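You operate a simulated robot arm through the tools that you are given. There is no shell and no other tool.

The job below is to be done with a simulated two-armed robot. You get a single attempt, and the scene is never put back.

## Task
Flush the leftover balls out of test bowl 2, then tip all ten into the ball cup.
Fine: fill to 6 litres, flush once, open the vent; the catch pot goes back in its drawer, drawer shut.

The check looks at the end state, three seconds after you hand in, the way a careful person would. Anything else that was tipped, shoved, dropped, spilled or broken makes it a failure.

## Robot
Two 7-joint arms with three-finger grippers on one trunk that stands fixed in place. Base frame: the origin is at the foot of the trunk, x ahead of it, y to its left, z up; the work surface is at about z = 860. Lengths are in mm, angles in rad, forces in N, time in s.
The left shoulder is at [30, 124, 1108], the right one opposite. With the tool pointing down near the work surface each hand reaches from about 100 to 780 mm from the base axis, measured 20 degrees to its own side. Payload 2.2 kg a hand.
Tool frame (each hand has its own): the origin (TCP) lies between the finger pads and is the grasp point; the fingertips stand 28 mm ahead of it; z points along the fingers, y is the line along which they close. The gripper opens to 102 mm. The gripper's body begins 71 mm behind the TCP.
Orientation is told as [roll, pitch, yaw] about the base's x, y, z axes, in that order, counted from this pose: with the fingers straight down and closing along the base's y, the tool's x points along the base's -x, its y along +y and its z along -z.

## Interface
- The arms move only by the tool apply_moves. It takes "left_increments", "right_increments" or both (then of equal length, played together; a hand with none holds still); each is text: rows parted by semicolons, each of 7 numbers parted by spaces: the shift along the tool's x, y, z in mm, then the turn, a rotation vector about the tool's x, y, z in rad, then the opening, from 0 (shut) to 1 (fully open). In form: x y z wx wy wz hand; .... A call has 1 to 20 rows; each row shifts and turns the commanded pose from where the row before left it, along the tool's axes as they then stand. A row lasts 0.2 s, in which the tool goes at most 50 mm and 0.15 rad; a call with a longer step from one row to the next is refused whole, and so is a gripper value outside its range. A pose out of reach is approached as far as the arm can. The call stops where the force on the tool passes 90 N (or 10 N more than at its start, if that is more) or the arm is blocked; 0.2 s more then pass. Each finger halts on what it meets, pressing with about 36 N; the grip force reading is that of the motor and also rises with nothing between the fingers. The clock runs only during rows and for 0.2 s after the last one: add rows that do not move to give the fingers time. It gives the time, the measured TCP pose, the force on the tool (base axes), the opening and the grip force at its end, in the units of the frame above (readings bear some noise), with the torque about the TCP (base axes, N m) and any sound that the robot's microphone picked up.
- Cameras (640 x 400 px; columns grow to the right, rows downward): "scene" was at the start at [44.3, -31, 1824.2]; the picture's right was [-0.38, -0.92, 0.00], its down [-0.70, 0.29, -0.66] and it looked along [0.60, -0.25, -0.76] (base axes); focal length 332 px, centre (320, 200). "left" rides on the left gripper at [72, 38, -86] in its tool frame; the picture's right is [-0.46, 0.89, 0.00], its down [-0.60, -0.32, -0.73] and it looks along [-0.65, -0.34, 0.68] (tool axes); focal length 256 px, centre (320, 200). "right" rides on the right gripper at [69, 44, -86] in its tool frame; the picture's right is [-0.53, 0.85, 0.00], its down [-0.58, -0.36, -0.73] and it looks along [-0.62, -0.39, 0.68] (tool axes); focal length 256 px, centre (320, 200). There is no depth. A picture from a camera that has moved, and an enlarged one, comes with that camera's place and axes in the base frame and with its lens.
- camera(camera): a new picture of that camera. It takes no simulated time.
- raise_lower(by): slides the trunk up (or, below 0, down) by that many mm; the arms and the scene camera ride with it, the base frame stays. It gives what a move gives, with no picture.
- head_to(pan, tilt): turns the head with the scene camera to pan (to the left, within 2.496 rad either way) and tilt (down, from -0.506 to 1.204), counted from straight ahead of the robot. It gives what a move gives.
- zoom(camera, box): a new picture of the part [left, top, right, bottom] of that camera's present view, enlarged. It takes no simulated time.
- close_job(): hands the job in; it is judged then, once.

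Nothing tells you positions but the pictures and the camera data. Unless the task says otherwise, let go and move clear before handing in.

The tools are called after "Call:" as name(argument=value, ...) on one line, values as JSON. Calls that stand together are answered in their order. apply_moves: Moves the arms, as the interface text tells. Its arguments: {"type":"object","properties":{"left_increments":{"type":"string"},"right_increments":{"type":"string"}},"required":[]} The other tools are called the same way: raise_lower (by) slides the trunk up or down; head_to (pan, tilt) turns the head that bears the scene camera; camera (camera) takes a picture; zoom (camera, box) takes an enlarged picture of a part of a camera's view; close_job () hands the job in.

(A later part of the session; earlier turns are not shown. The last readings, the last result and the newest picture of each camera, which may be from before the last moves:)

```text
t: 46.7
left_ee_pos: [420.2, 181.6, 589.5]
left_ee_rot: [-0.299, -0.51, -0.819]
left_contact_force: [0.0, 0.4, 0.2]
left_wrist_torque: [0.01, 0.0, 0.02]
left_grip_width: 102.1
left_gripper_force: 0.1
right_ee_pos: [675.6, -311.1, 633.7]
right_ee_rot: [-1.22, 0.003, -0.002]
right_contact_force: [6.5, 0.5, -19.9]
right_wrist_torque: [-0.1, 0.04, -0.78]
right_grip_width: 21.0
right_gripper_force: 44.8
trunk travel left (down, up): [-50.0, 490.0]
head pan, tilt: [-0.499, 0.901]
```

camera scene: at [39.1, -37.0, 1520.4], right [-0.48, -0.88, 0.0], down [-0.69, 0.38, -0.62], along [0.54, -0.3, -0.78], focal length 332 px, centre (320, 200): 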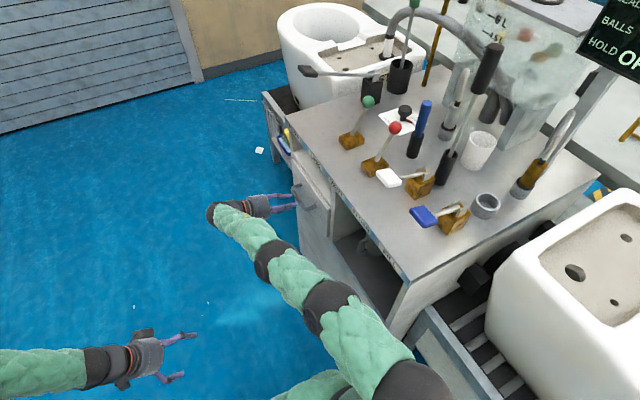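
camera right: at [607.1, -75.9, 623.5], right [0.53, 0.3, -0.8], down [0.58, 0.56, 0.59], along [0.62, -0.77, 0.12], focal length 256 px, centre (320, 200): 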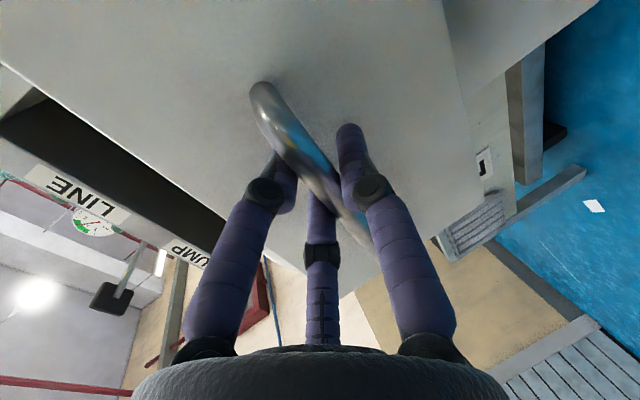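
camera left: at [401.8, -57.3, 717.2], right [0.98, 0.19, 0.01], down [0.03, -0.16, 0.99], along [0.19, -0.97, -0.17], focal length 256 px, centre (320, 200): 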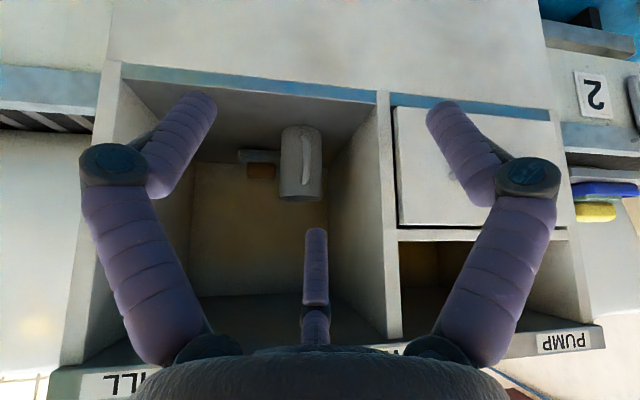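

Call:
apply_moves(right_increments="0 -0.5 5 0 0 0 0;0 -1.3 3.8 0 0 0 0;0 -1 2.8 0 0 0 0")

Call:
zoom(camera="scene", box=[200, 100, 440, 250])

```text
t: 47.5
left_ee_pos: [418.5, 183.1, 590.7]
left_ee_rot: [-0.296, -0.514, -0.82]
left_contact_force: [0.9, -0.6, -0.9]
left_wrist_torque: [0.01, 0.01, 0.01]
left_grip_width: 102.1
left_gripper_force: 0.0
right_ee_pos: [675.2, -316.9, 632.3]
right_ee_rot: [-1.222, 0.0, 0.007]
right_contact_force: [-2.4, 46.0, -7.6]
right_wrist_torque: [0.13, -0.84, -0.05]
right_grip_width: 21.7
right_gripper_force: 45.0
trunk travel left (down, up): [-50.0, 490.0]
head pan, tilt: [-0.499, 0.901]
```

```text
2.67 times, centred on (320, 175) of scene
camera zoom: at [39.0, -32.4, 1520.9], right [-0.48, -0.88, 0.0], down [-0.69, 0.37, -0.62], along [0.55, -0.3, -0.78], focal length 885 px, centre (320, 267)
```

zoom: 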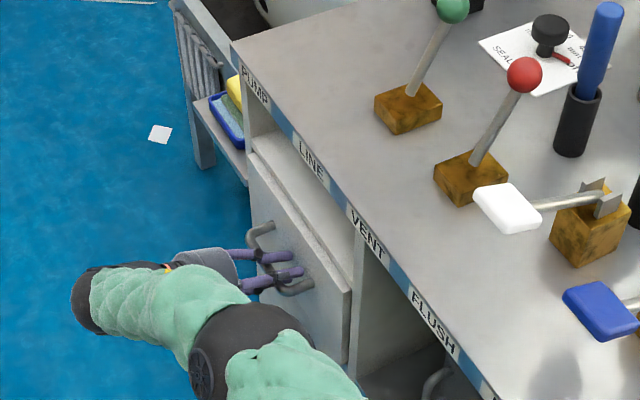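

The drawer is against its stop (46 N), back where it started. Release and back off, then go up over the bench for the FILL paddle.

Call:
apply_moves(right_increments="0 0 -2 0 0 0 0.2;0 0 0 0 0 0 0.35;0 0 0 0 0 0 0.35;0 0 -20 0 0 0 0.35;0 0 -35 0 0 0 0.35;0 0 -35 0 0 0 0.35")

Call:
zoom(camera="scene", box=[200, 100, 440, 250])

Call:
camera(camera="scene")

```text
t: 48.9
left_ee_pos: [419.9, 180.9, 590.3]
left_ee_rot: [-0.298, -0.513, -0.823]
left_contact_force: [0.7, 0.1, -0.1]
left_wrist_torque: [0.02, 0.03, -0.03]
left_grip_width: 102.0
left_gripper_force: 0.0
right_ee_pos: [676.4, -235.5, 665.2]
right_ee_rot: [-1.222, -0.004, -0.004]
right_contact_force: [-0.5, 0.6, -0.1]
right_wrist_torque: [0.0, 0.0, 0.03]
right_grip_width: 35.6
right_gripper_force: 0.1
trunk travel left (down, up): [-50.0, 490.0]
head pan, tilt: [-0.499, 0.901]
```

```text
2.67 times, centred on (320, 175) of scene
camera zoom: at [38.7, -36.9, 1520.8], right [-0.48, -0.88, 0.0], down [-0.69, 0.38, -0.62], along [0.55, -0.3, -0.78], focal length 885 px, centre (320, 267)
```

zoom: 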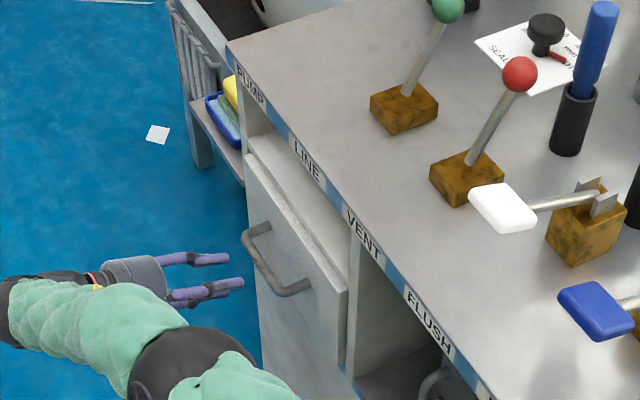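

```text
taken
camera scene: at [38.7, -36.9, 1520.8], right [-0.48, -0.88, 0.0], down [-0.69, 0.38, -0.62], along [0.55, -0.3, -0.78], focal length 332 px, centre (320, 200)
```

scene: 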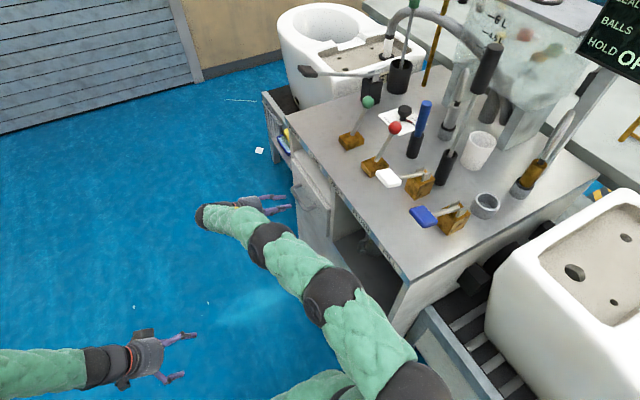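

Drawer is shut. I estimate the FILL paddle at about (280, -411, 966) and FLUSH at (401, -408, 961). Raise the trunk and check the tank view.

Call:
apply_moves(right_increments="0 20 -20 0 0 0 0.35;0 20 -35 0 0 0 0.35")

Call:
raise_lower(by=300)

Call:
head_to(pan=-0.75, tilt=0.6)

Call:
camera(camera="scene")

Call:
zoom(camera="scene", box=[300, 130, 460, 230])

```text
t: 49.5
left_ee_pos: [419.4, 183.4, 589.7]
left_ee_rot: [-0.296, -0.514, -0.82]
left_contact_force: [0.5, 0.1, 0.1]
left_wrist_torque: [-0.01, 0.01, 0.0]
left_grip_width: 101.9
left_gripper_force: 0.1
right_ee_pos: [674.7, -170.8, 645.6]
right_ee_rot: [-1.222, -0.002, -0.003]
right_contact_force: [1.0, -0.2, 0.1]
right_wrist_torque: [0.07, 0.0, -0.02]
right_grip_width: 35.8
right_gripper_force: 0.1
trunk travel left (down, up): [-50.0, 490.0]
head pan, tilt: [-0.499, 0.901]
```

```text
t: 52.5
left_ee_pos: [417.9, 181.3, 890.5]
left_ee_rot: [-0.297, -0.512, -0.822]
left_contact_force: [0.5, -0.1, -0.4]
left_wrist_torque: [-0.01, -0.02, -0.03]
left_grip_width: 102.1
left_gripper_force: 0.1
right_ee_pos: [674.8, -170.1, 943.8]
right_ee_rot: [-1.222, -0.001, 0.0]
right_contact_force: [0.2, 0.2, 0.5]
right_wrist_torque: [-0.02, 0.02, 0.0]
right_grip_width: 36.0
right_gripper_force: 0.0
trunk travel left (down, up): [-350.0, 190.0]
head pan, tilt: [-0.499, 0.901]
```

```text
t: 53.3
left_ee_pos: [418.7, 182.0, 889.9]
left_ee_rot: [-0.295, -0.513, -0.822]
left_contact_force: [0.3, 0.7, 0.3]
left_wrist_torque: [-0.04, 0.02, 0.0]
left_grip_width: 102.4
left_gripper_force: 0.1
right_ee_pos: [675.8, -171.0, 944.6]
right_ee_rot: [-1.222, 0.001, -0.001]
right_contact_force: [0.7, -0.5, -0.3]
right_wrist_torque: [0.01, 0.0, 0.01]
right_grip_width: 35.7
right_gripper_force: 0.0
trunk travel left (down, up): [-350.0, 190.0]
head pan, tilt: [-0.75, 0.6]
```

```text
taken
camera scene: at [37.2, -60.9, 1845.5], right [-0.68, -0.73, 0.0], down [-0.41, 0.39, -0.82], along [0.6, -0.56, -0.57], focal length 332 px, centre (320, 200)
```

scene: 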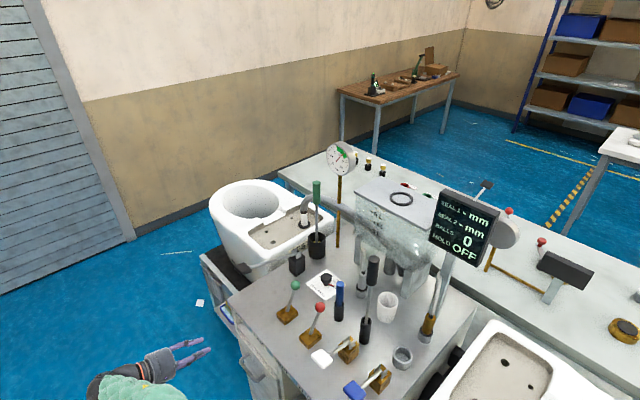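

```text
4.00 times, centred on (380, 180) of scene
camera zoom: at [37.2, -60.9, 1845.5], right [-0.68, -0.73, 0.0], down [-0.41, 0.39, -0.82], along [0.6, -0.56, -0.57], focal length 1327 px, centre (80, 280)
```

zoom: 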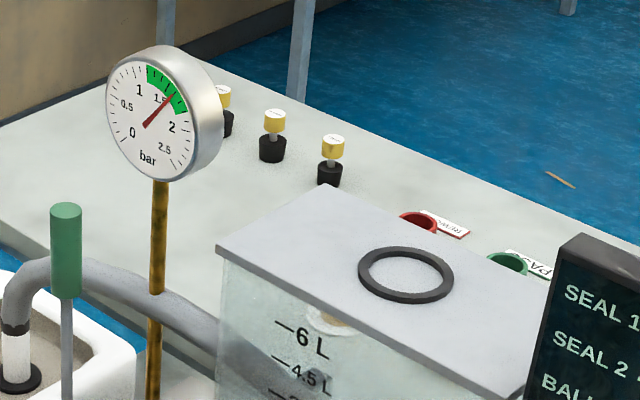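

Call:
camera(camera="left")

```text
taken
camera left: at [397.1, 295.5, 917.3], right [0.98, 0.19, 0.0], down [0.03, -0.16, 0.99], along [0.19, -0.97, -0.16], focal length 256 px, centre (320, 200)
```

left: 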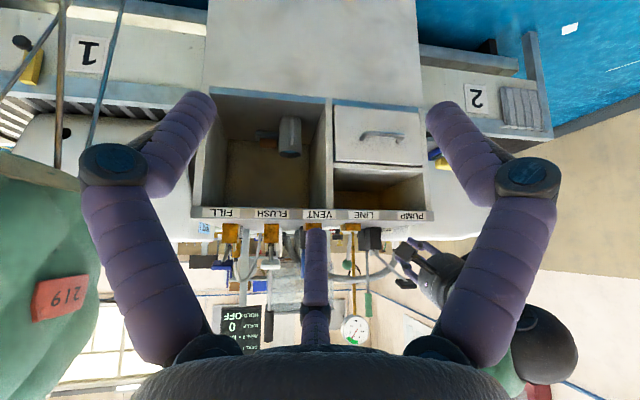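

I'll raise the left hand so its camera looks almost level at the tank's marked face while the right hand presses.

Call:
apply_moves(left_increments="-37.7 -12.4 -17 0 0 0 1;-37.7 -12.4 -17 0 0 0 1;-37.7 -12.4 -17 0 0 0 1;-37.7 -12.4 -17 0 0 0 1;-37.7 -12.4 -17 0 0 0 1;-37.7 -12.4 -17 0 0 0 1;-37.7 -12.4 -17 0 0 0 1")

Call:
camera(camera="left")

Call:
zoom(camera="left", box=[240, 120, 400, 240])

```text
t: 54.9
left_ee_pos: [495.5, 30.0, 1143.0]
left_ee_rot: [-0.291, -0.515, -0.82]
left_contact_force: [1.7, 4.6, 0.4]
left_wrist_torque: [-0.12, 0.07, 0.1]
left_grip_width: 100.1
left_gripper_force: 0.1
right_ee_pos: [673.9, -169.9, 943.7]
right_ee_rot: [-1.22, 0.002, 0.0]
right_contact_force: [0.6, -0.7, -0.6]
right_wrist_torque: [-0.02, -0.02, 0.02]
right_grip_width: 35.9
right_gripper_force: 0.2
trunk travel left (down, up): [-350.0, 190.0]
head pan, tilt: [-0.75, 0.6]
```

```text
taken
camera left: at [473.0, 142.4, 1169.6], right [0.98, 0.19, 0.01], down [0.02, -0.16, 0.99], along [0.19, -0.97, -0.16], focal length 256 px, centre (320, 200)
```

left: 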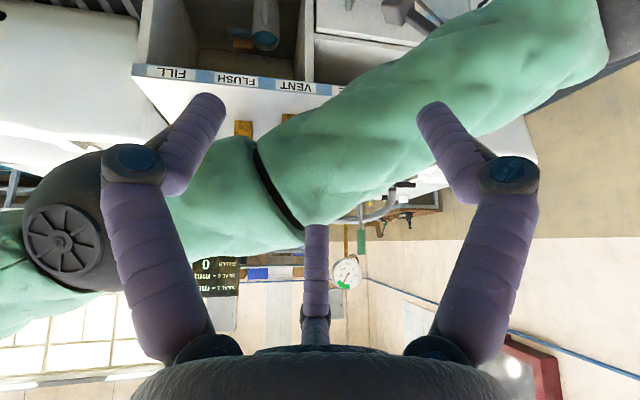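

```text
3.33 times, centred on (320, 180) of left
camera zoom: at [473.0, 142.4, 1169.6], right [0.98, 0.19, 0.01], down [0.02, -0.16, 0.99], along [0.19, -0.97, -0.16], focal length 853 px, centre (320, 267)
```

zoom: 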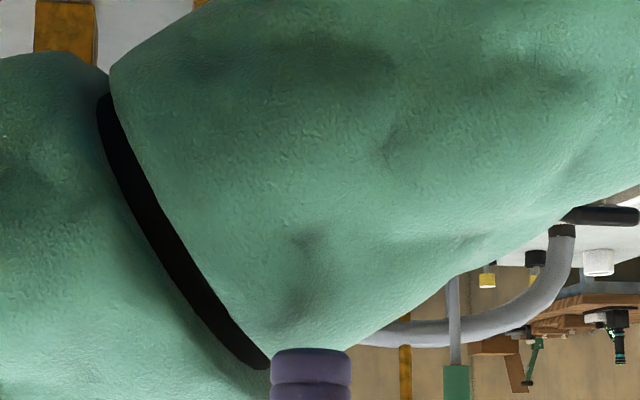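

My left fingers are touching the right forearm; back the left hand off at once.

Call:
apply_moves(left_increments="19 16.5 -16.3 0 0 0 1;19 16.5 -16.3 0 0 0 1;25 22 -21.5 0 0 0 1;25 22 -21.5 0 0 0 1;25 22 -21.5 0 0 0 1")

Call:
apply_moves(right_increments="39 -26.9 -9.8 0 0 0 0.35;39 -26.9 -9.8 0 0 0 0.2;39 -26.9 -9.8 0 0 0 0;39 -26.9 -9.8 0 0 0 0;39 -26.9 -9.8 0 0 0 0;39 -26.9 -9.8 0 0 0 0;0 0 0 -0.1222 0 0 0;0 0 0 -0.1222 0 0 0;0 0 0 -0.1222 0 0 0;0 0 0 -0.1222 0 0 0;0 0 0 -0.1222 0 0 0;0 0 0 -0.1222 0 0 0;0 0 0 -0.1222 0 0 0;0 0 0 -0.1222 0 0 0;0 0 0 -0.1222 0 0 0;0 0 0 -0.1222 0 0 0")

Call:
camera(camera="scene")

Call:
camera(camera="right")

Call:
camera(camera="left")

```text
t: 56.1
left_ee_pos: [495.1, 208.2, 1139.5]
left_ee_rot: [-0.296, -0.514, -0.823]
left_contact_force: [0.0, 0.4, -1.1]
left_wrist_torque: [-0.02, 0.0, 0.02]
left_grip_width: 102.0
left_gripper_force: 0.0
right_ee_pos: [674.9, -170.1, 944.0]
right_ee_rot: [-1.222, -0.001, -0.001]
right_contact_force: [-0.9, 0.1, 0.0]
right_wrist_torque: [0.06, 0.01, 0.0]
right_grip_width: 35.6
right_gripper_force: 0.1
trunk travel left (down, up): [-350.0, 190.0]
head pan, tilt: [-0.75, 0.6]
```

```text
t: 59.5
left_ee_pos: [495.5, 206.6, 1141.5]
left_ee_rot: [-0.294, -0.513, -0.821]
left_contact_force: [0.4, 0.8, -0.1]
left_wrist_torque: [0.01, -0.02, 0.02]
left_grip_width: 102.1
left_gripper_force: 0.1
right_ee_pos: [441.9, -171.7, 1116.1]
right_ee_rot: [0.005, -0.002, -0.001]
right_contact_force: [0.2, -0.8, 0.1]
right_wrist_torque: [0.01, 0.02, -0.02]
right_grip_width: 2.3
right_gripper_force: 31.2
trunk travel left (down, up): [-350.0, 190.0]
head pan, tilt: [-0.75, 0.6]
```

```text
taken
camera scene: at [37.0, -61.9, 1845.5], right [-0.68, -0.73, 0.0], down [-0.41, 0.39, -0.82], along [0.6, -0.56, -0.57], focal length 332 px, centre (320, 200)
```

scene: 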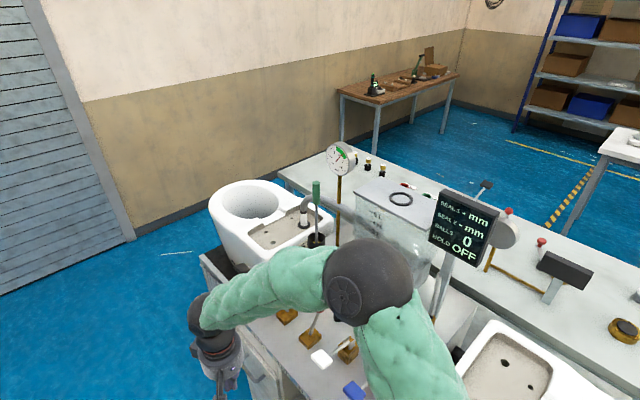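

```text
taken
camera right: at [372.3, -127.3, 1203.5], right [0.54, 0.84, 0.0], down [0.58, -0.37, 0.73], along [0.62, -0.39, -0.68], focal length 256 px, centre (320, 200)
```

right: 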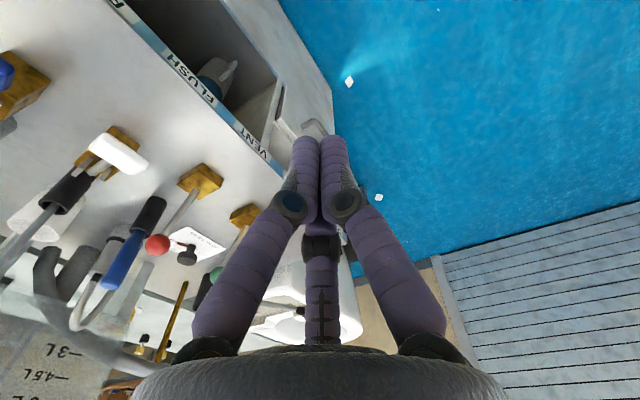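

```text
taken
camera left: at [473.0, 320.3, 1168.0], right [0.98, 0.19, 0.0], down [0.03, -0.16, 0.99], along [0.19, -0.97, -0.17], focal length 256 px, centre (320, 200)
```

left: 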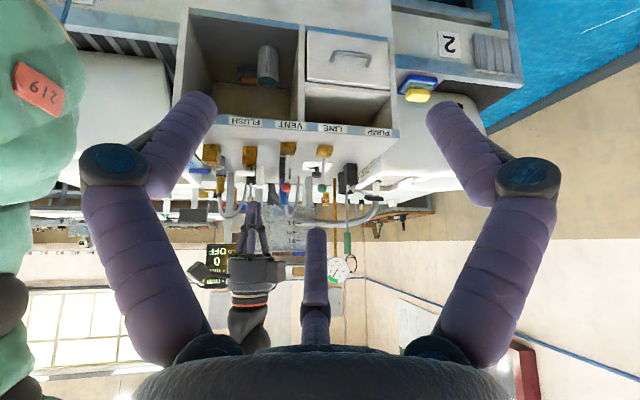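

Now move the right hand above the FILL paddle.

Call:
apply_moves(right_increments="23.1 -33.3 7 0 0 0 0;23.1 -33.3 7 0 0 0 0;23.1 -33.3 7 0 0 0 0;23.1 -33.3 7 0 0 0 0;23.1 -33.3 7 0 0 0 0;23.1 -33.3 7 0 0 0 0;23.1 -33.3 7 0 0 0 0")

Call:
camera(camera="right")

Call:
camera(camera="left")

Call:
zoom(camera="left", box=[180, 140, 400, 280])

```text
t: 61.1
left_ee_pos: [494.6, 206.8, 1140.9]
left_ee_rot: [-0.295, -0.512, -0.823]
left_contact_force: [-0.6, -0.4, -1.0]
left_wrist_torque: [0.01, 0.0, -0.04]
left_grip_width: 101.9
left_gripper_force: 0.1
right_ee_pos: [278.0, -402.6, 1066.2]
right_ee_rot: [0.003, -0.001, 0.002]
right_contact_force: [0.0, 0.2, -0.1]
right_wrist_torque: [-0.02, -0.03, -0.02]
right_grip_width: 2.2
right_gripper_force: 31.5
trunk travel left (down, up): [-350.0, 190.0]
head pan, tilt: [-0.75, 0.6]
```

```text
taken
camera right: at [208.7, -359.2, 1153.6], right [0.53, 0.85, 0.0], down [0.58, -0.37, 0.73], along [0.62, -0.39, -0.68], focal length 256 px, centre (320, 200)
```

right: 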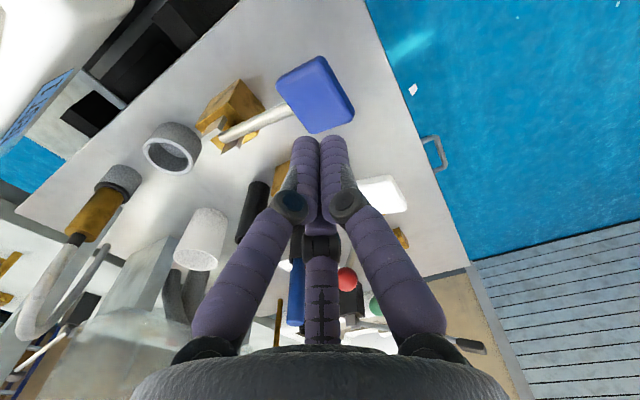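

```text
taken
camera left: at [472.7, 320.2, 1168.1], right [0.98, 0.19, 0.0], down [0.03, -0.16, 0.99], along [0.19, -0.97, -0.17], focal length 256 px, centre (320, 200)
```

left: 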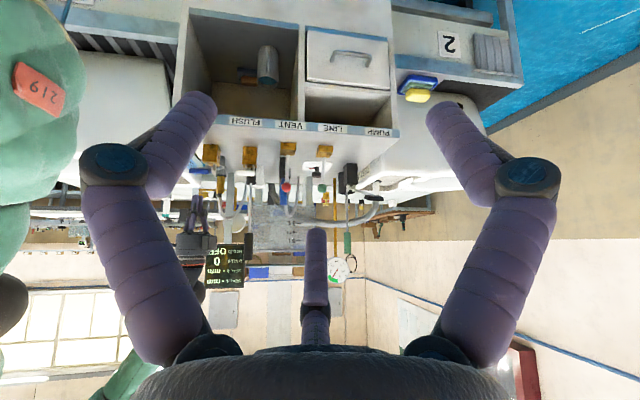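

```text
2.86 times, centred on (290, 210) of left
camera zoom: at [472.7, 320.2, 1168.1], right [0.98, 0.19, 0.0], down [0.03, -0.16, 0.99], along [0.19, -0.97, -0.17], focal length 731 px, centre (406, 171)
```

zoom: 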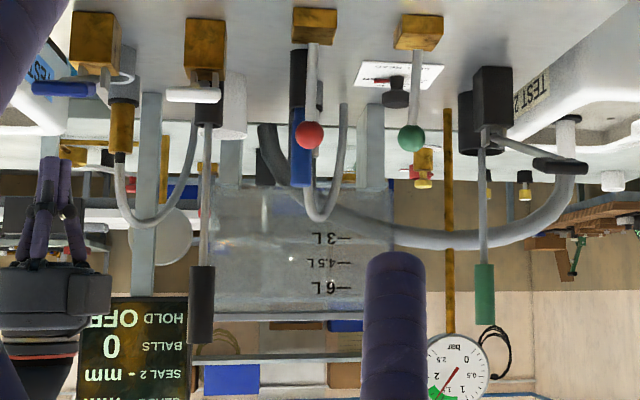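

The left camera gives an excellent level view of the tank marks and the board. The right hand is right over the FILL paddle; descend near it, then press in small steps.

Call:
apply_moves(right_increments="-2 -4 25 0 0 0 0;0 0 25 0 0 0 0")

Call:
apply_moves(right_increments="0 0 5 0 0 0 0;0 0 5 0 0 0 0")

Call:
camera(camera="right")

```text
t: 61.7
left_ee_pos: [494.9, 206.6, 1140.2]
left_ee_rot: [-0.296, -0.513, -0.823]
left_contact_force: [-0.1, 0.2, 0.0]
left_wrist_torque: [-0.01, 0.0, 0.03]
left_grip_width: 102.2
left_gripper_force: 0.1
right_ee_pos: [280.1, -405.1, 1016.5]
right_ee_rot: [0.001, -0.003, -0.003]
right_contact_force: [0.3, 0.3, -0.7]
right_wrist_torque: [-0.04, 0.0, -0.01]
right_grip_width: 2.1
right_gripper_force: 31.6
trunk travel left (down, up): [-350.0, 190.0]
head pan, tilt: [-0.75, 0.6]
```

```text
t: 62.3
left_ee_pos: [496.0, 207.2, 1140.4]
left_ee_rot: [-0.295, -0.513, -0.823]
left_contact_force: [-0.6, 0.3, 0.0]
left_wrist_torque: [0.0, -0.01, -0.03]
left_grip_width: 101.9
left_gripper_force: 0.0
right_ee_pos: [279.2, -405.4, 1007.0]
right_ee_rot: [0.0, -0.001, -0.001]
right_contact_force: [-0.2, -0.1, 1.7]
right_wrist_torque: [0.02, -0.04, -0.02]
right_grip_width: 2.1
right_gripper_force: 31.5
trunk travel left (down, up): [-350.0, 190.0]
head pan, tilt: [-0.75, 0.6]
```

```text
taken
camera right: at [211.6, -362.3, 1093.5], right [0.54, 0.84, 0.0], down [0.58, -0.37, 0.73], along [0.62, -0.39, -0.68], focal length 256 px, centre (320, 200)
```

right: 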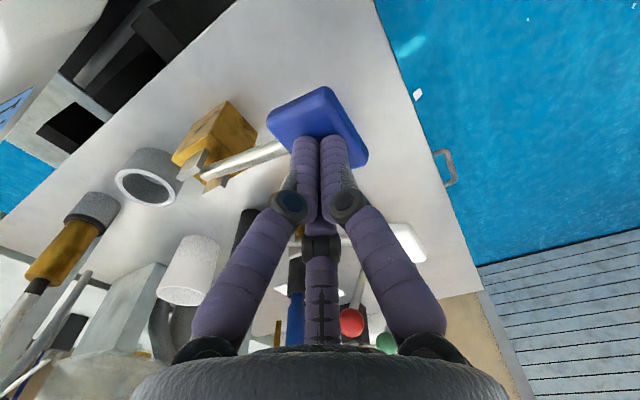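

Just touching. Press in 4 mm steps and watch.

Call:
apply_moves(right_increments="0 0 4 0 0 0 0;0 0 4 0 0 0 0")

Call:
zoom(camera="left", box=[180, 140, 400, 280])

```text
t: 62.9
left_ee_pos: [494.3, 206.5, 1140.2]
left_ee_rot: [-0.296, -0.514, -0.821]
left_contact_force: [0.4, 1.0, -0.5]
left_wrist_torque: [-0.01, 0.0, -0.04]
left_grip_width: 102.1
left_gripper_force: 0.1
right_ee_pos: [280.3, -406.0, 997.9]
right_ee_rot: [0.001, -0.001, 0.0]
right_contact_force: [0.3, 1.0, 2.0]
right_wrist_torque: [0.06, -0.01, 0.0]
right_grip_width: 2.2
right_gripper_force: 31.6
trunk travel left (down, up): [-350.0, 190.0]
head pan, tilt: [-0.75, 0.6]
```

```text
2.86 times, centred on (290, 210) of left
camera zoom: at [473.0, 320.7, 1167.8], right [0.98, 0.19, 0.0], down [0.03, -0.16, 0.99], along [0.19, -0.97, -0.16], focal length 731 px, centre (406, 171)
```

zoom: 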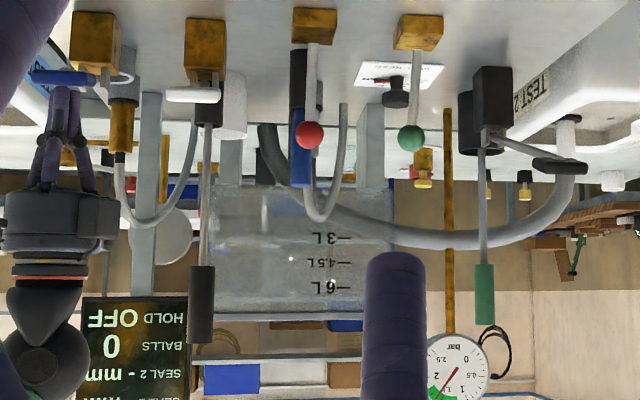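

Call:
apply_moves(right_increments="0 0 4 0 0 0 0;0 0 4 0 0 0 0;0 0 4 0 0 0 0")

Call:
zoom(camera="left", box=[180, 140, 400, 280])

```text
t: 63.7
left_ee_pos: [495.6, 208.0, 1141.7]
left_ee_rot: [-0.295, -0.513, -0.822]
left_contact_force: [0.5, 0.7, 0.7]
left_wrist_torque: [-0.02, -0.02, -0.03]
left_grip_width: 102.2
left_gripper_force: 0.0
right_ee_pos: [280.3, -405.0, 986.3]
right_ee_rot: [0.002, 0.001, -0.002]
right_contact_force: [-0.6, 0.1, 1.6]
right_wrist_torque: [0.07, -0.01, 0.0]
right_grip_width: 2.1
right_gripper_force: 30.9
trunk travel left (down, up): [-350.0, 190.0]
head pan, tilt: [-0.75, 0.6]
```

```text
2.86 times, centred on (290, 210) of left
camera zoom: at [473.1, 320.8, 1167.8], right [0.98, 0.19, 0.0], down [0.03, -0.16, 0.99], along [0.19, -0.97, -0.16], focal length 731 px, centre (406, 171)
```

zoom: 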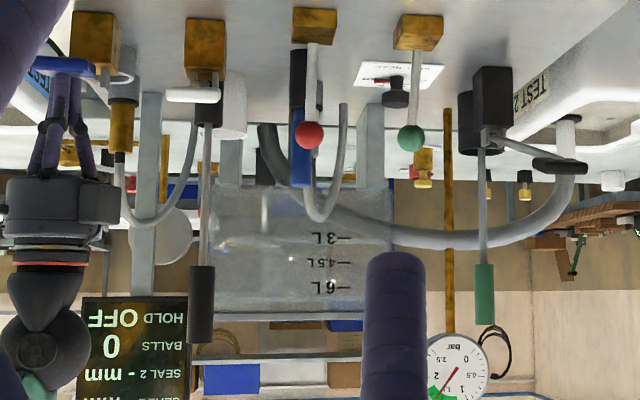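

Call:
apply_moves(right_increments="0 0 4 0 0 0 0;0 0 4 0 0 0 0;0 0 4 0 0 0 0")

Call:
zoom(camera="left", box=[180, 140, 400, 280])

```text
t: 64.5
left_ee_pos: [495.7, 207.1, 1141.1]
left_ee_rot: [-0.296, -0.514, -0.822]
left_contact_force: [0.1, 0.1, 0.1]
left_wrist_torque: [0.03, -0.02, -0.02]
left_grip_width: 102.2
left_gripper_force: 0.1
right_ee_pos: [280.3, -407.1, 974.5]
right_ee_rot: [0.002, 0.0, 0.001]
right_contact_force: [-0.5, 0.5, 2.4]
right_wrist_torque: [0.06, -0.01, 0.01]
right_grip_width: 1.8
right_gripper_force: 31.2
trunk travel left (down, up): [-350.0, 190.0]
head pan, tilt: [-0.75, 0.6]
```

```text
2.86 times, centred on (290, 210) of left
camera zoom: at [473.1, 320.8, 1167.8], right [0.98, 0.19, 0.0], down [0.03, -0.16, 0.99], along [0.19, -0.97, -0.16], focal length 731 px, centre (406, 171)
```

zoom: 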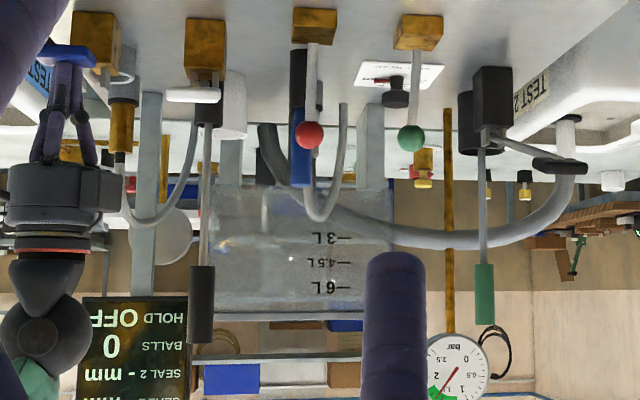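

Call:
apply_moves(right_increments="0 0 4 0 0 0 0;0 0 4 0 0 0 0;0 0 4 0 0 0 0")

Call:
zoom(camera="left", box=[180, 140, 400, 280])

Call:
camera(camera="right")

```text
t: 65.3
left_ee_pos: [494.7, 207.2, 1140.2]
left_ee_rot: [-0.295, -0.513, -0.822]
left_contact_force: [-1.0, -0.4, 0.5]
left_wrist_torque: [-0.04, 0.02, 0.04]
left_grip_width: 102.0
left_gripper_force: 0.1
right_ee_pos: [280.9, -407.3, 962.3]
right_ee_rot: [0.0, 0.001, 0.0]
right_contact_force: [0.9, 0.6, 3.9]
right_wrist_torque: [-0.05, -0.04, 0.03]
right_grip_width: 2.1
right_gripper_force: 31.7
trunk travel left (down, up): [-350.0, 190.0]
head pan, tilt: [-0.75, 0.6]
```

```text
2.86 times, centred on (290, 210) of left
camera zoom: at [473.1, 320.9, 1167.7], right [0.98, 0.19, 0.0], down [0.03, -0.16, 0.99], along [0.19, -0.97, -0.16], focal length 731 px, centre (406, 171)
```

zoom: 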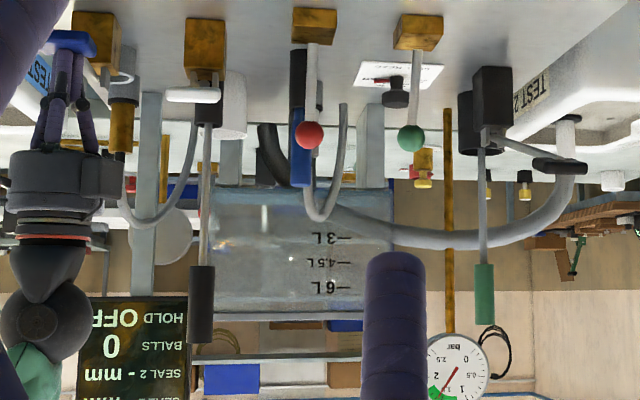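

```text
taken
camera right: at [212.2, -363.0, 1049.5], right [0.53, 0.85, 0.0], down [0.58, -0.36, 0.73], along [0.62, -0.39, -0.68], focal length 256 px, centre (320, 200)
```

right: 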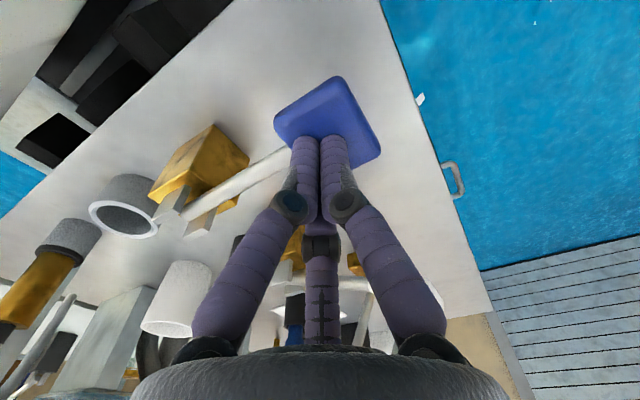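

The tank tint is changing – filling may have begun. Hold and watch.

Call:
apply_moves(right_increments="0 0 0 0 0 0 0;0 0 0 0 0 0 0")

Call:
zoom(camera="left", box=[240, 190, 340, 270])

```text
t: 65.9
left_ee_pos: [495.7, 207.8, 1140.1]
left_ee_rot: [-0.295, -0.513, -0.82]
left_contact_force: [0.2, -0.2, 0.2]
left_wrist_torque: [-0.02, 0.02, 0.0]
left_grip_width: 102.1
left_gripper_force: 0.0
right_ee_pos: [280.9, -406.5, 962.9]
right_ee_rot: [0.0, 0.0, 0.001]
right_contact_force: [0.1, 0.3, 3.6]
right_wrist_torque: [-0.04, -0.01, 0.08]
right_grip_width: 2.2
right_gripper_force: 31.6
trunk travel left (down, up): [-350.0, 190.0]
head pan, tilt: [-0.75, 0.6]
```

```text
5.00 times, centred on (290, 230) of left
camera zoom: at [473.0, 320.9, 1167.8], right [0.98, 0.19, 0.0], down [0.03, -0.16, 0.99], along [0.19, -0.97, -0.16], focal length 1280 px, centre (470, 50)
```

zoom: 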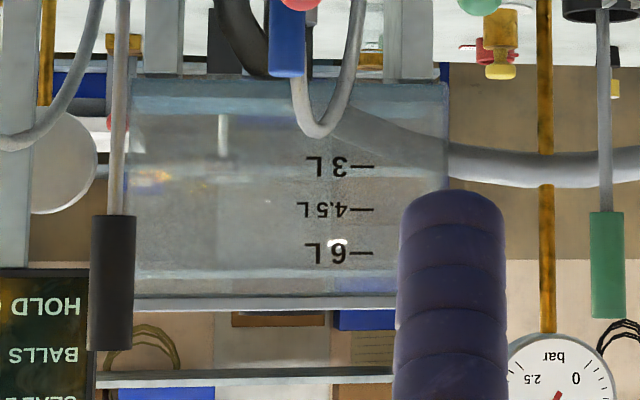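

Call:
apply_moves(right_increments="0 0 0 0 0 0 0")

Call:
zoom(camera="left", box=[240, 190, 340, 270])

```text
t: 66.3
left_ee_pos: [495.1, 206.9, 1141.2]
left_ee_rot: [-0.295, -0.513, -0.822]
left_contact_force: [-0.1, -0.4, 0.3]
left_wrist_torque: [-0.01, -0.01, 0.0]
left_grip_width: 101.9
left_gripper_force: 0.1
right_ee_pos: [280.0, -407.4, 962.9]
right_ee_rot: [0.002, -0.001, 0.0]
right_contact_force: [0.1, -0.3, 4.5]
right_wrist_torque: [-0.03, -0.01, 0.03]
right_grip_width: 1.9
right_gripper_force: 31.5
trunk travel left (down, up): [-350.0, 190.0]
head pan, tilt: [-0.75, 0.6]
```

```text
5.00 times, centred on (290, 230) of left
camera zoom: at [473.0, 320.9, 1167.8], right [0.98, 0.19, 0.0], down [0.03, -0.16, 0.99], along [0.19, -0.97, -0.16], focal length 1280 px, centre (470, 50)
```

zoom: 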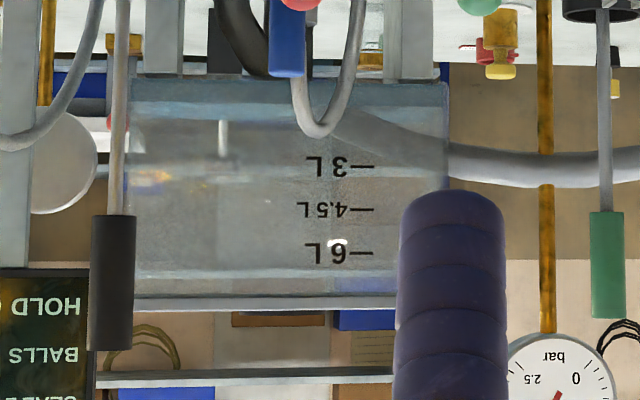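

Call:
apply_moves(right_increments="0 0 0 0 0 0 0;0 0 0 0 0 0 0;0 0 0 0 0 0 0;0 0 0 0 0 0 0")

Call:
zoom(camera="left", box=[240, 190, 340, 270])

```text
t: 67.3
left_ee_pos: [494.6, 208.0, 1141.2]
left_ee_rot: [-0.295, -0.513, -0.822]
left_contact_force: [-0.1, -0.3, 0.0]
left_wrist_torque: [0.0, 0.02, 0.04]
left_grip_width: 102.0
left_gripper_force: 0.1
right_ee_pos: [281.1, -406.9, 962.5]
right_ee_rot: [0.0, -0.001, 0.0]
right_contact_force: [1.0, 0.8, 2.7]
right_wrist_torque: [-0.03, 0.0, 0.01]
right_grip_width: 1.9
right_gripper_force: 31.8
trunk travel left (down, up): [-350.0, 190.0]
head pan, tilt: [-0.75, 0.6]
```

```text
5.00 times, centred on (290, 230) of left
camera zoom: at [473.0, 320.9, 1167.8], right [0.98, 0.19, 0.0], down [0.03, -0.16, 0.99], along [0.19, -0.97, -0.16], focal length 1280 px, centre (470, 50)
```

zoom: 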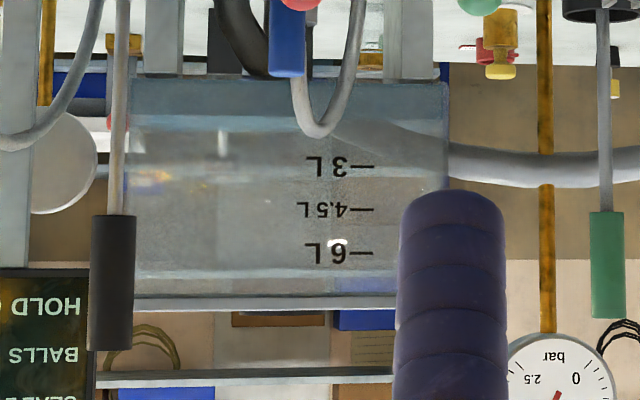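

Filling at roughly 0.4 L/s; about 1.2 L now. Keep holding.

Call:
apply_moves(right_increments="0 0 0 0 0 0 0;0 0 0 0 0 0 0;0 0 0 0 0 0 0;0 0 0 0 0 0 0;0 0 0 0 0 0 0;0 0 0 0 0 0 0;0 0 0 0 0 0 0;0 0 0 0 0 0 0;0 0 0 0 0 0 0;0 0 0 0 0 0 0;0 0 0 0 0 0 0;0 0 0 0 0 0 0;0 0 0 0 0 0 0;0 0 0 0 0 0 0;0 0 0 0 0 0 0;0 0 0 0 0 0 0")

Call:
zoom(camera="left", box=[240, 190, 340, 270])

```text
t: 70.7
left_ee_pos: [495.2, 208.2, 1141.7]
left_ee_rot: [-0.295, -0.512, -0.821]
left_contact_force: [-0.1, -0.2, 0.2]
left_wrist_torque: [-0.01, 0.0, 0.02]
left_grip_width: 101.9
left_gripper_force: 0.0
right_ee_pos: [280.2, -406.8, 961.7]
right_ee_rot: [0.001, -0.001, 0.001]
right_contact_force: [0.4, -0.4, 3.7]
right_wrist_torque: [-0.07, 0.02, 0.03]
right_grip_width: 2.2
right_gripper_force: 31.3
trunk travel left (down, up): [-350.0, 190.0]
head pan, tilt: [-0.75, 0.6]
```

```text
5.00 times, centred on (290, 230) of left
camera zoom: at [473.0, 320.9, 1167.8], right [0.98, 0.19, 0.0], down [0.03, -0.16, 0.99], along [0.19, -0.97, -0.16], focal length 1280 px, centre (470, 50)
```

zoom: 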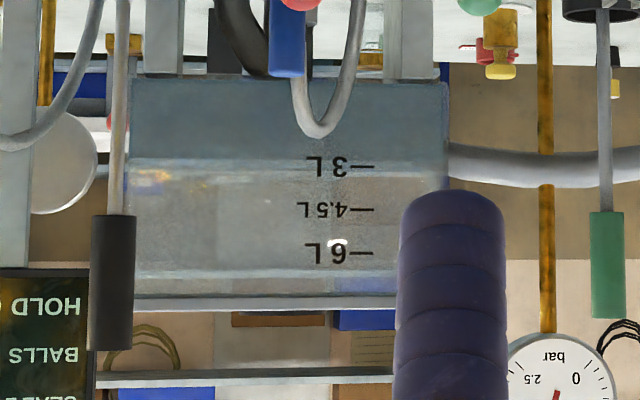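

~2.7 L. Keep holding.

Call:
apply_moves(right_increments="0 0 0 0 0 0 0;0 0 0 0 0 0 0;0 0 0 0 0 0 0;0 0 0 0 0 0 0;0 0 0 0 0 0 0;0 0 0 0 0 0 0;0 0 0 0 0 0 0;0 0 0 0 0 0 0;0 0 0 0 0 0 0;0 0 0 0 0 0 0;0 0 0 0 0 0 0;0 0 0 0 0 0 0;0 0 0 0 0 0 0;0 0 0 0 0 0 0;0 0 0 0 0 0 0;0 0 0 0 0 0 0;0 0 0 0 0 0 0;0 0 0 0 0 0 0;0 0 0 0 0 0 0;0 0 0 0 0 0 0")

Call:
zoom(camera="left", box=[240, 190, 340, 270])

```text
t: 74.9
left_ee_pos: [494.9, 208.2, 1141.0]
left_ee_rot: [-0.295, -0.514, -0.821]
left_contact_force: [-0.8, 0.0, 0.3]
left_wrist_torque: [0.01, -0.01, 0.0]
left_grip_width: 102.0
left_gripper_force: 0.3
right_ee_pos: [280.8, -407.3, 961.7]
right_ee_rot: [0.002, -0.003, -0.001]
right_contact_force: [-0.1, 0.1, 4.1]
right_wrist_torque: [-0.06, 0.01, 0.03]
right_grip_width: 2.1
right_gripper_force: 31.2
trunk travel left (down, up): [-350.0, 190.0]
head pan, tilt: [-0.75, 0.6]
```

```text
5.00 times, centred on (290, 230) of left
camera zoom: at [473.0, 320.9, 1167.8], right [0.98, 0.19, 0.0], down [0.03, -0.16, 0.99], along [0.19, -0.97, -0.16], focal length 1280 px, centre (470, 50)
```

zoom: 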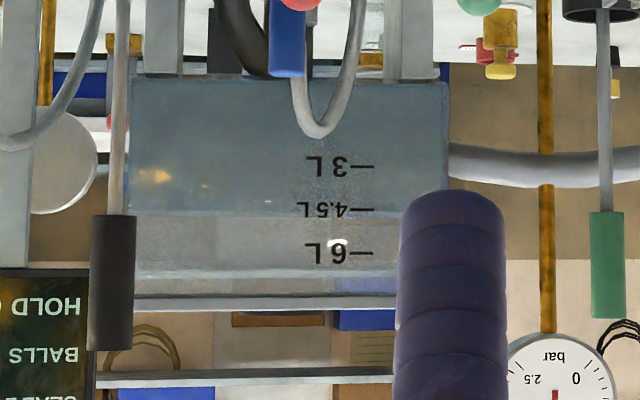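

~4.4 L. Continue 3 s, then finish carefully.

Call:
apply_moves(right_increments="0 0 0 0 0 0 0;0 0 0 0 0 0 0;0 0 0 0 0 0 0;0 0 0 0 0 0 0;0 0 0 0 0 0 0;0 0 0 0 0 0 0;0 0 0 0 0 0 0;0 0 0 0 0 0 0;0 0 0 0 0 0 0;0 0 0 0 0 0 0;0 0 0 0 0 0 0;0 0 0 0 0 0 0")

Call:
zoom(camera="left", box=[250, 210, 330, 260])

Call:
zoom(camera="left", box=[310, 240, 370, 300])

```text
t: 77.5
left_ee_pos: [495.5, 208.6, 1141.4]
left_ee_rot: [-0.294, -0.513, -0.823]
left_contact_force: [0.8, -0.3, 1.4]
left_wrist_torque: [0.02, -0.02, 0.02]
left_grip_width: 101.9
left_gripper_force: 0.0
right_ee_pos: [280.2, -406.1, 962.9]
right_ee_rot: [-0.001, -0.001, -0.001]
right_contact_force: [0.7, 0.0, 4.2]
right_wrist_torque: [-0.02, 0.02, 0.0]
right_grip_width: 1.6
right_gripper_force: 31.5
trunk travel left (down, up): [-350.0, 190.0]
head pan, tilt: [-0.75, 0.6]
```

```text
8.00 times, centred on (290, 235) of left
camera zoom: at [473.0, 320.9, 1167.8], right [0.98, 0.19, 0.0], down [0.03, -0.16, 0.99], along [0.19, -0.97, -0.16], focal length 2048 px, centre (560, -80)
```

zoom: 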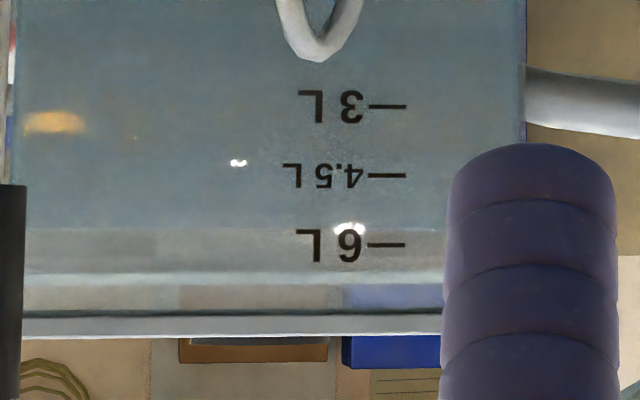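

```text
6.67 times, centred on (340, 270) of left
camera zoom: at [473.0, 320.9, 1167.8], right [0.98, 0.19, 0.0], down [0.03, -0.16, 0.99], along [0.19, -0.97, -0.16], focal length 1707 px, centre (187, -267)
```

zoom: 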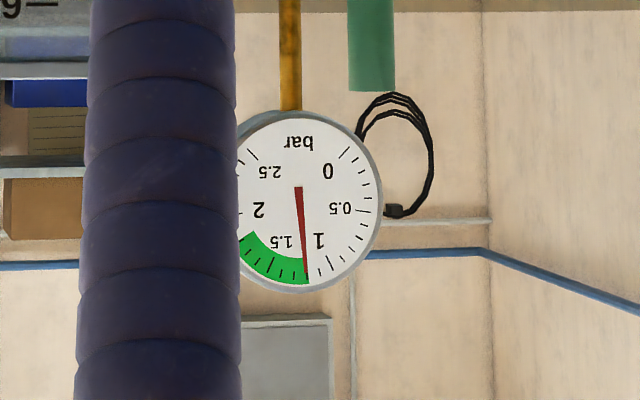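

Call:
zoom(camera="left", box=[270, 225, 310, 250])

```text
16.00 times, centred on (290, 238) of left
camera zoom: at [473.0, 320.9, 1167.8], right [0.98, 0.19, 0.0], down [0.03, -0.16, 0.99], along [0.19, -0.97, -0.16], focal length 4096 px, centre (800, -400)
```

zoom: 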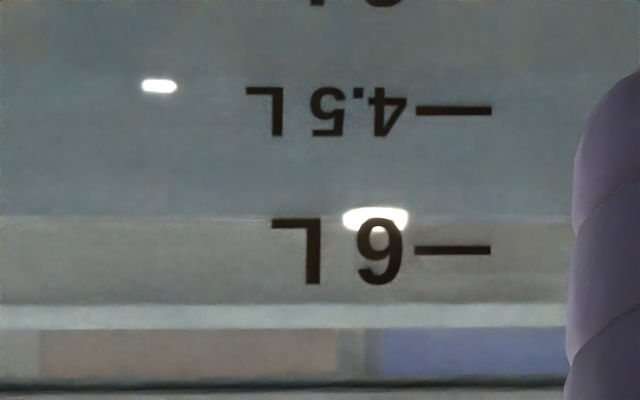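

Camera is level with the 6 L mark; the level reads ~5.65 L. One short hold, then look.

Call:
apply_moves(right_increments="0 0 0 0 0 0 0")

Call:
zoom(camera="left", box=[270, 225, 310, 250])

```text
t: 77.9
left_ee_pos: [494.2, 208.8, 1140.9]
left_ee_rot: [-0.296, -0.513, -0.822]
left_contact_force: [-0.3, 0.2, 0.6]
left_wrist_torque: [-0.01, 0.02, 0.01]
left_grip_width: 102.0
left_gripper_force: 0.1
right_ee_pos: [280.3, -406.9, 963.0]
right_ee_rot: [-0.001, -0.002, -0.001]
right_contact_force: [0.0, 0.1, 3.3]
right_wrist_torque: [-0.05, 0.0, 0.02]
right_grip_width: 2.6
right_gripper_force: 31.6
trunk travel left (down, up): [-350.0, 190.0]
head pan, tilt: [-0.75, 0.6]
```

```text
16.00 times, centred on (290, 238) of left
camera zoom: at [473.0, 320.9, 1167.8], right [0.98, 0.19, 0.0], down [0.03, -0.16, 0.99], along [0.19, -0.97, -0.16], focal length 4096 px, centre (800, -400)
```

zoom: 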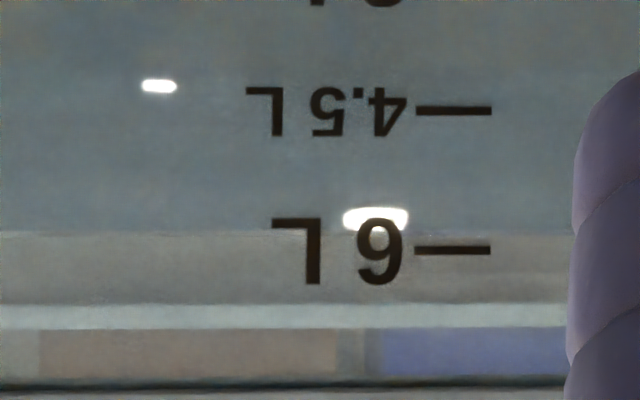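

~5.8 L, rising 0.075 L per 0.2 s. Two more hold rows, then lift off.

Call:
apply_moves(right_increments="0 0 0 0 0 0 0;0 0 0 0 0 0 0;0 0 -40 0 0 0 0;0 0 -40 0 0 0 0")

Call:
zoom(camera="left", box=[270, 225, 310, 250])

Call:
zoom(camera="left", box=[180, 140, 400, 280])

```text
t: 78.9
left_ee_pos: [494.5, 207.2, 1140.2]
left_ee_rot: [-0.294, -0.513, -0.823]
left_contact_force: [-0.5, -0.1, 0.6]
left_wrist_torque: [0.04, -0.02, -0.01]
left_grip_width: 102.1
left_gripper_force: 0.0
right_ee_pos: [280.6, -405.9, 1042.4]
right_ee_rot: [0.001, 0.001, -0.001]
right_contact_force: [1.1, 0.6, 0.0]
right_wrist_torque: [0.04, 0.03, -0.03]
right_grip_width: 2.3
right_gripper_force: 31.5
trunk travel left (down, up): [-350.0, 190.0]
head pan, tilt: [-0.75, 0.6]
```

```text
16.00 times, centred on (290, 238) of left
camera zoom: at [472.6, 321.4, 1167.8], right [0.98, 0.19, 0.0], down [0.03, -0.16, 0.99], along [0.19, -0.97, -0.16], focal length 4096 px, centre (800, -400)
```

zoom: 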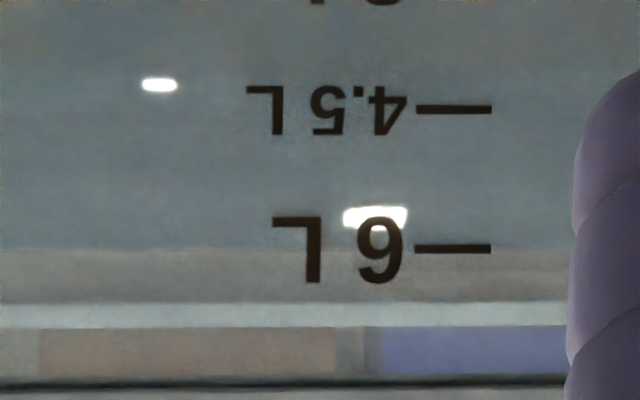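

```text
2.86 times, centred on (290, 210) of left
camera zoom: at [472.6, 321.4, 1167.8], right [0.98, 0.19, 0.0], down [0.03, -0.16, 0.99], along [0.19, -0.97, -0.16], focal length 731 px, centre (406, 171)
```

zoom: 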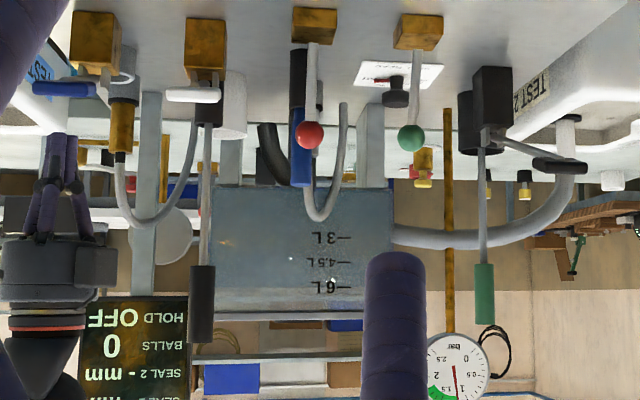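

Exactly 6.0 L, and the paddle sprang back. Check the level is stable and read the gauge.

Call:
zoom(camera="left", box=[310, 240, 370, 300])

Call:
zoom(camera="scene", box=[300, 130, 400, 230])

Call:
apply_moves(right_increments="0 0 -20 0 0 0 0;-30 0 0 0 0 0 0;-30 0 0 0 0 0 0;-30 0 0 0 0 0 0;-31 -2 0 0 0 0 0")

Call:
camera(camera="right")

Call:
zoom(camera="left", box=[270, 225, 310, 250])

```text
6.67 times, centred on (340, 270) of left
camera zoom: at [472.6, 321.4, 1167.8], right [0.98, 0.19, 0.0], down [0.03, -0.16, 0.99], along [0.19, -0.97, -0.16], focal length 1707 px, centre (187, -267)
```

zoom: 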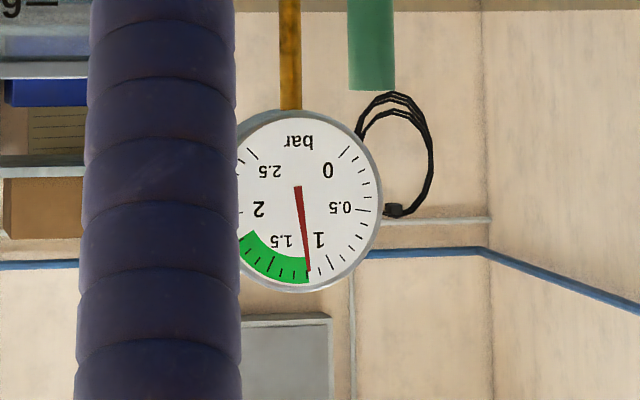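

```text
4.00 times, centred on (350, 180) of scene
camera zoom: at [36.3, -60.3, 1845.6], right [-0.68, -0.73, 0.0], down [-0.41, 0.38, -0.83], along [0.6, -0.56, -0.56], focal length 1327 px, centre (200, 280)
```

zoom: 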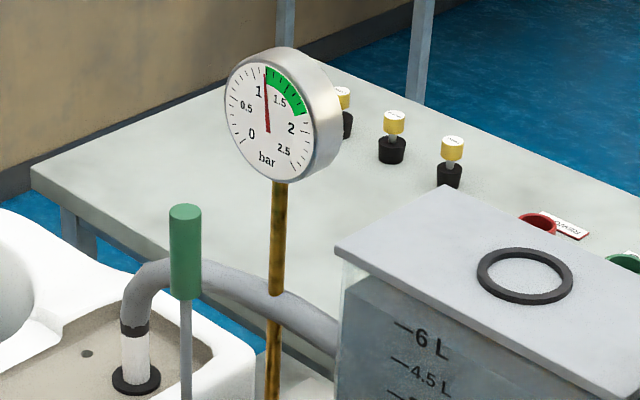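

```text
t: 80.1
left_ee_pos: [495.1, 207.6, 1141.2]
left_ee_rot: [-0.296, -0.513, -0.822]
left_contact_force: [-0.8, 0.3, -0.6]
left_wrist_torque: [0.02, -0.01, 0.01]
left_grip_width: 102.0
left_gripper_force: 0.0
right_ee_pos: [403.0, -410.1, 1063.6]
right_ee_rot: [0.001, 0.001, -0.002]
right_contact_force: [0.0, 0.3, 0.3]
right_wrist_torque: [-0.01, 0.01, 0.03]
right_grip_width: 2.1
right_gripper_force: 31.2
trunk travel left (down, up): [-350.0, 190.0]
head pan, tilt: [-0.75, 0.6]
```

```text
taken
camera right: at [334.9, -366.6, 1150.5], right [0.54, 0.84, 0.0], down [0.58, -0.37, 0.73], along [0.62, -0.39, -0.68], focal length 256 px, centre (320, 200)
```

right: 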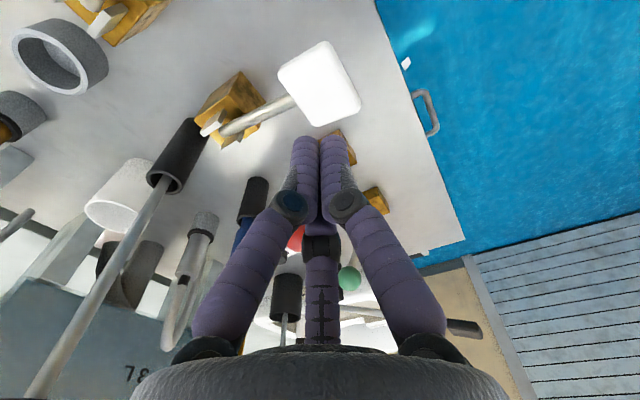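

```text
16.00 times, centred on (290, 238) of left
camera zoom: at [474.0, 320.3, 1167.5], right [0.98, 0.19, 0.0], down [0.03, -0.16, 0.99], along [0.19, -0.97, -0.17], focal length 4096 px, centre (800, -400)
```

zoom: 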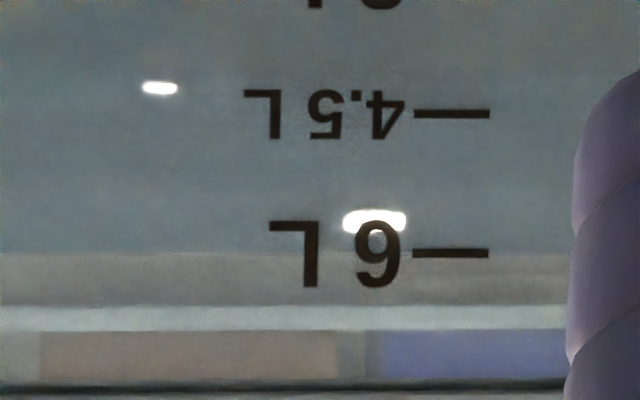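

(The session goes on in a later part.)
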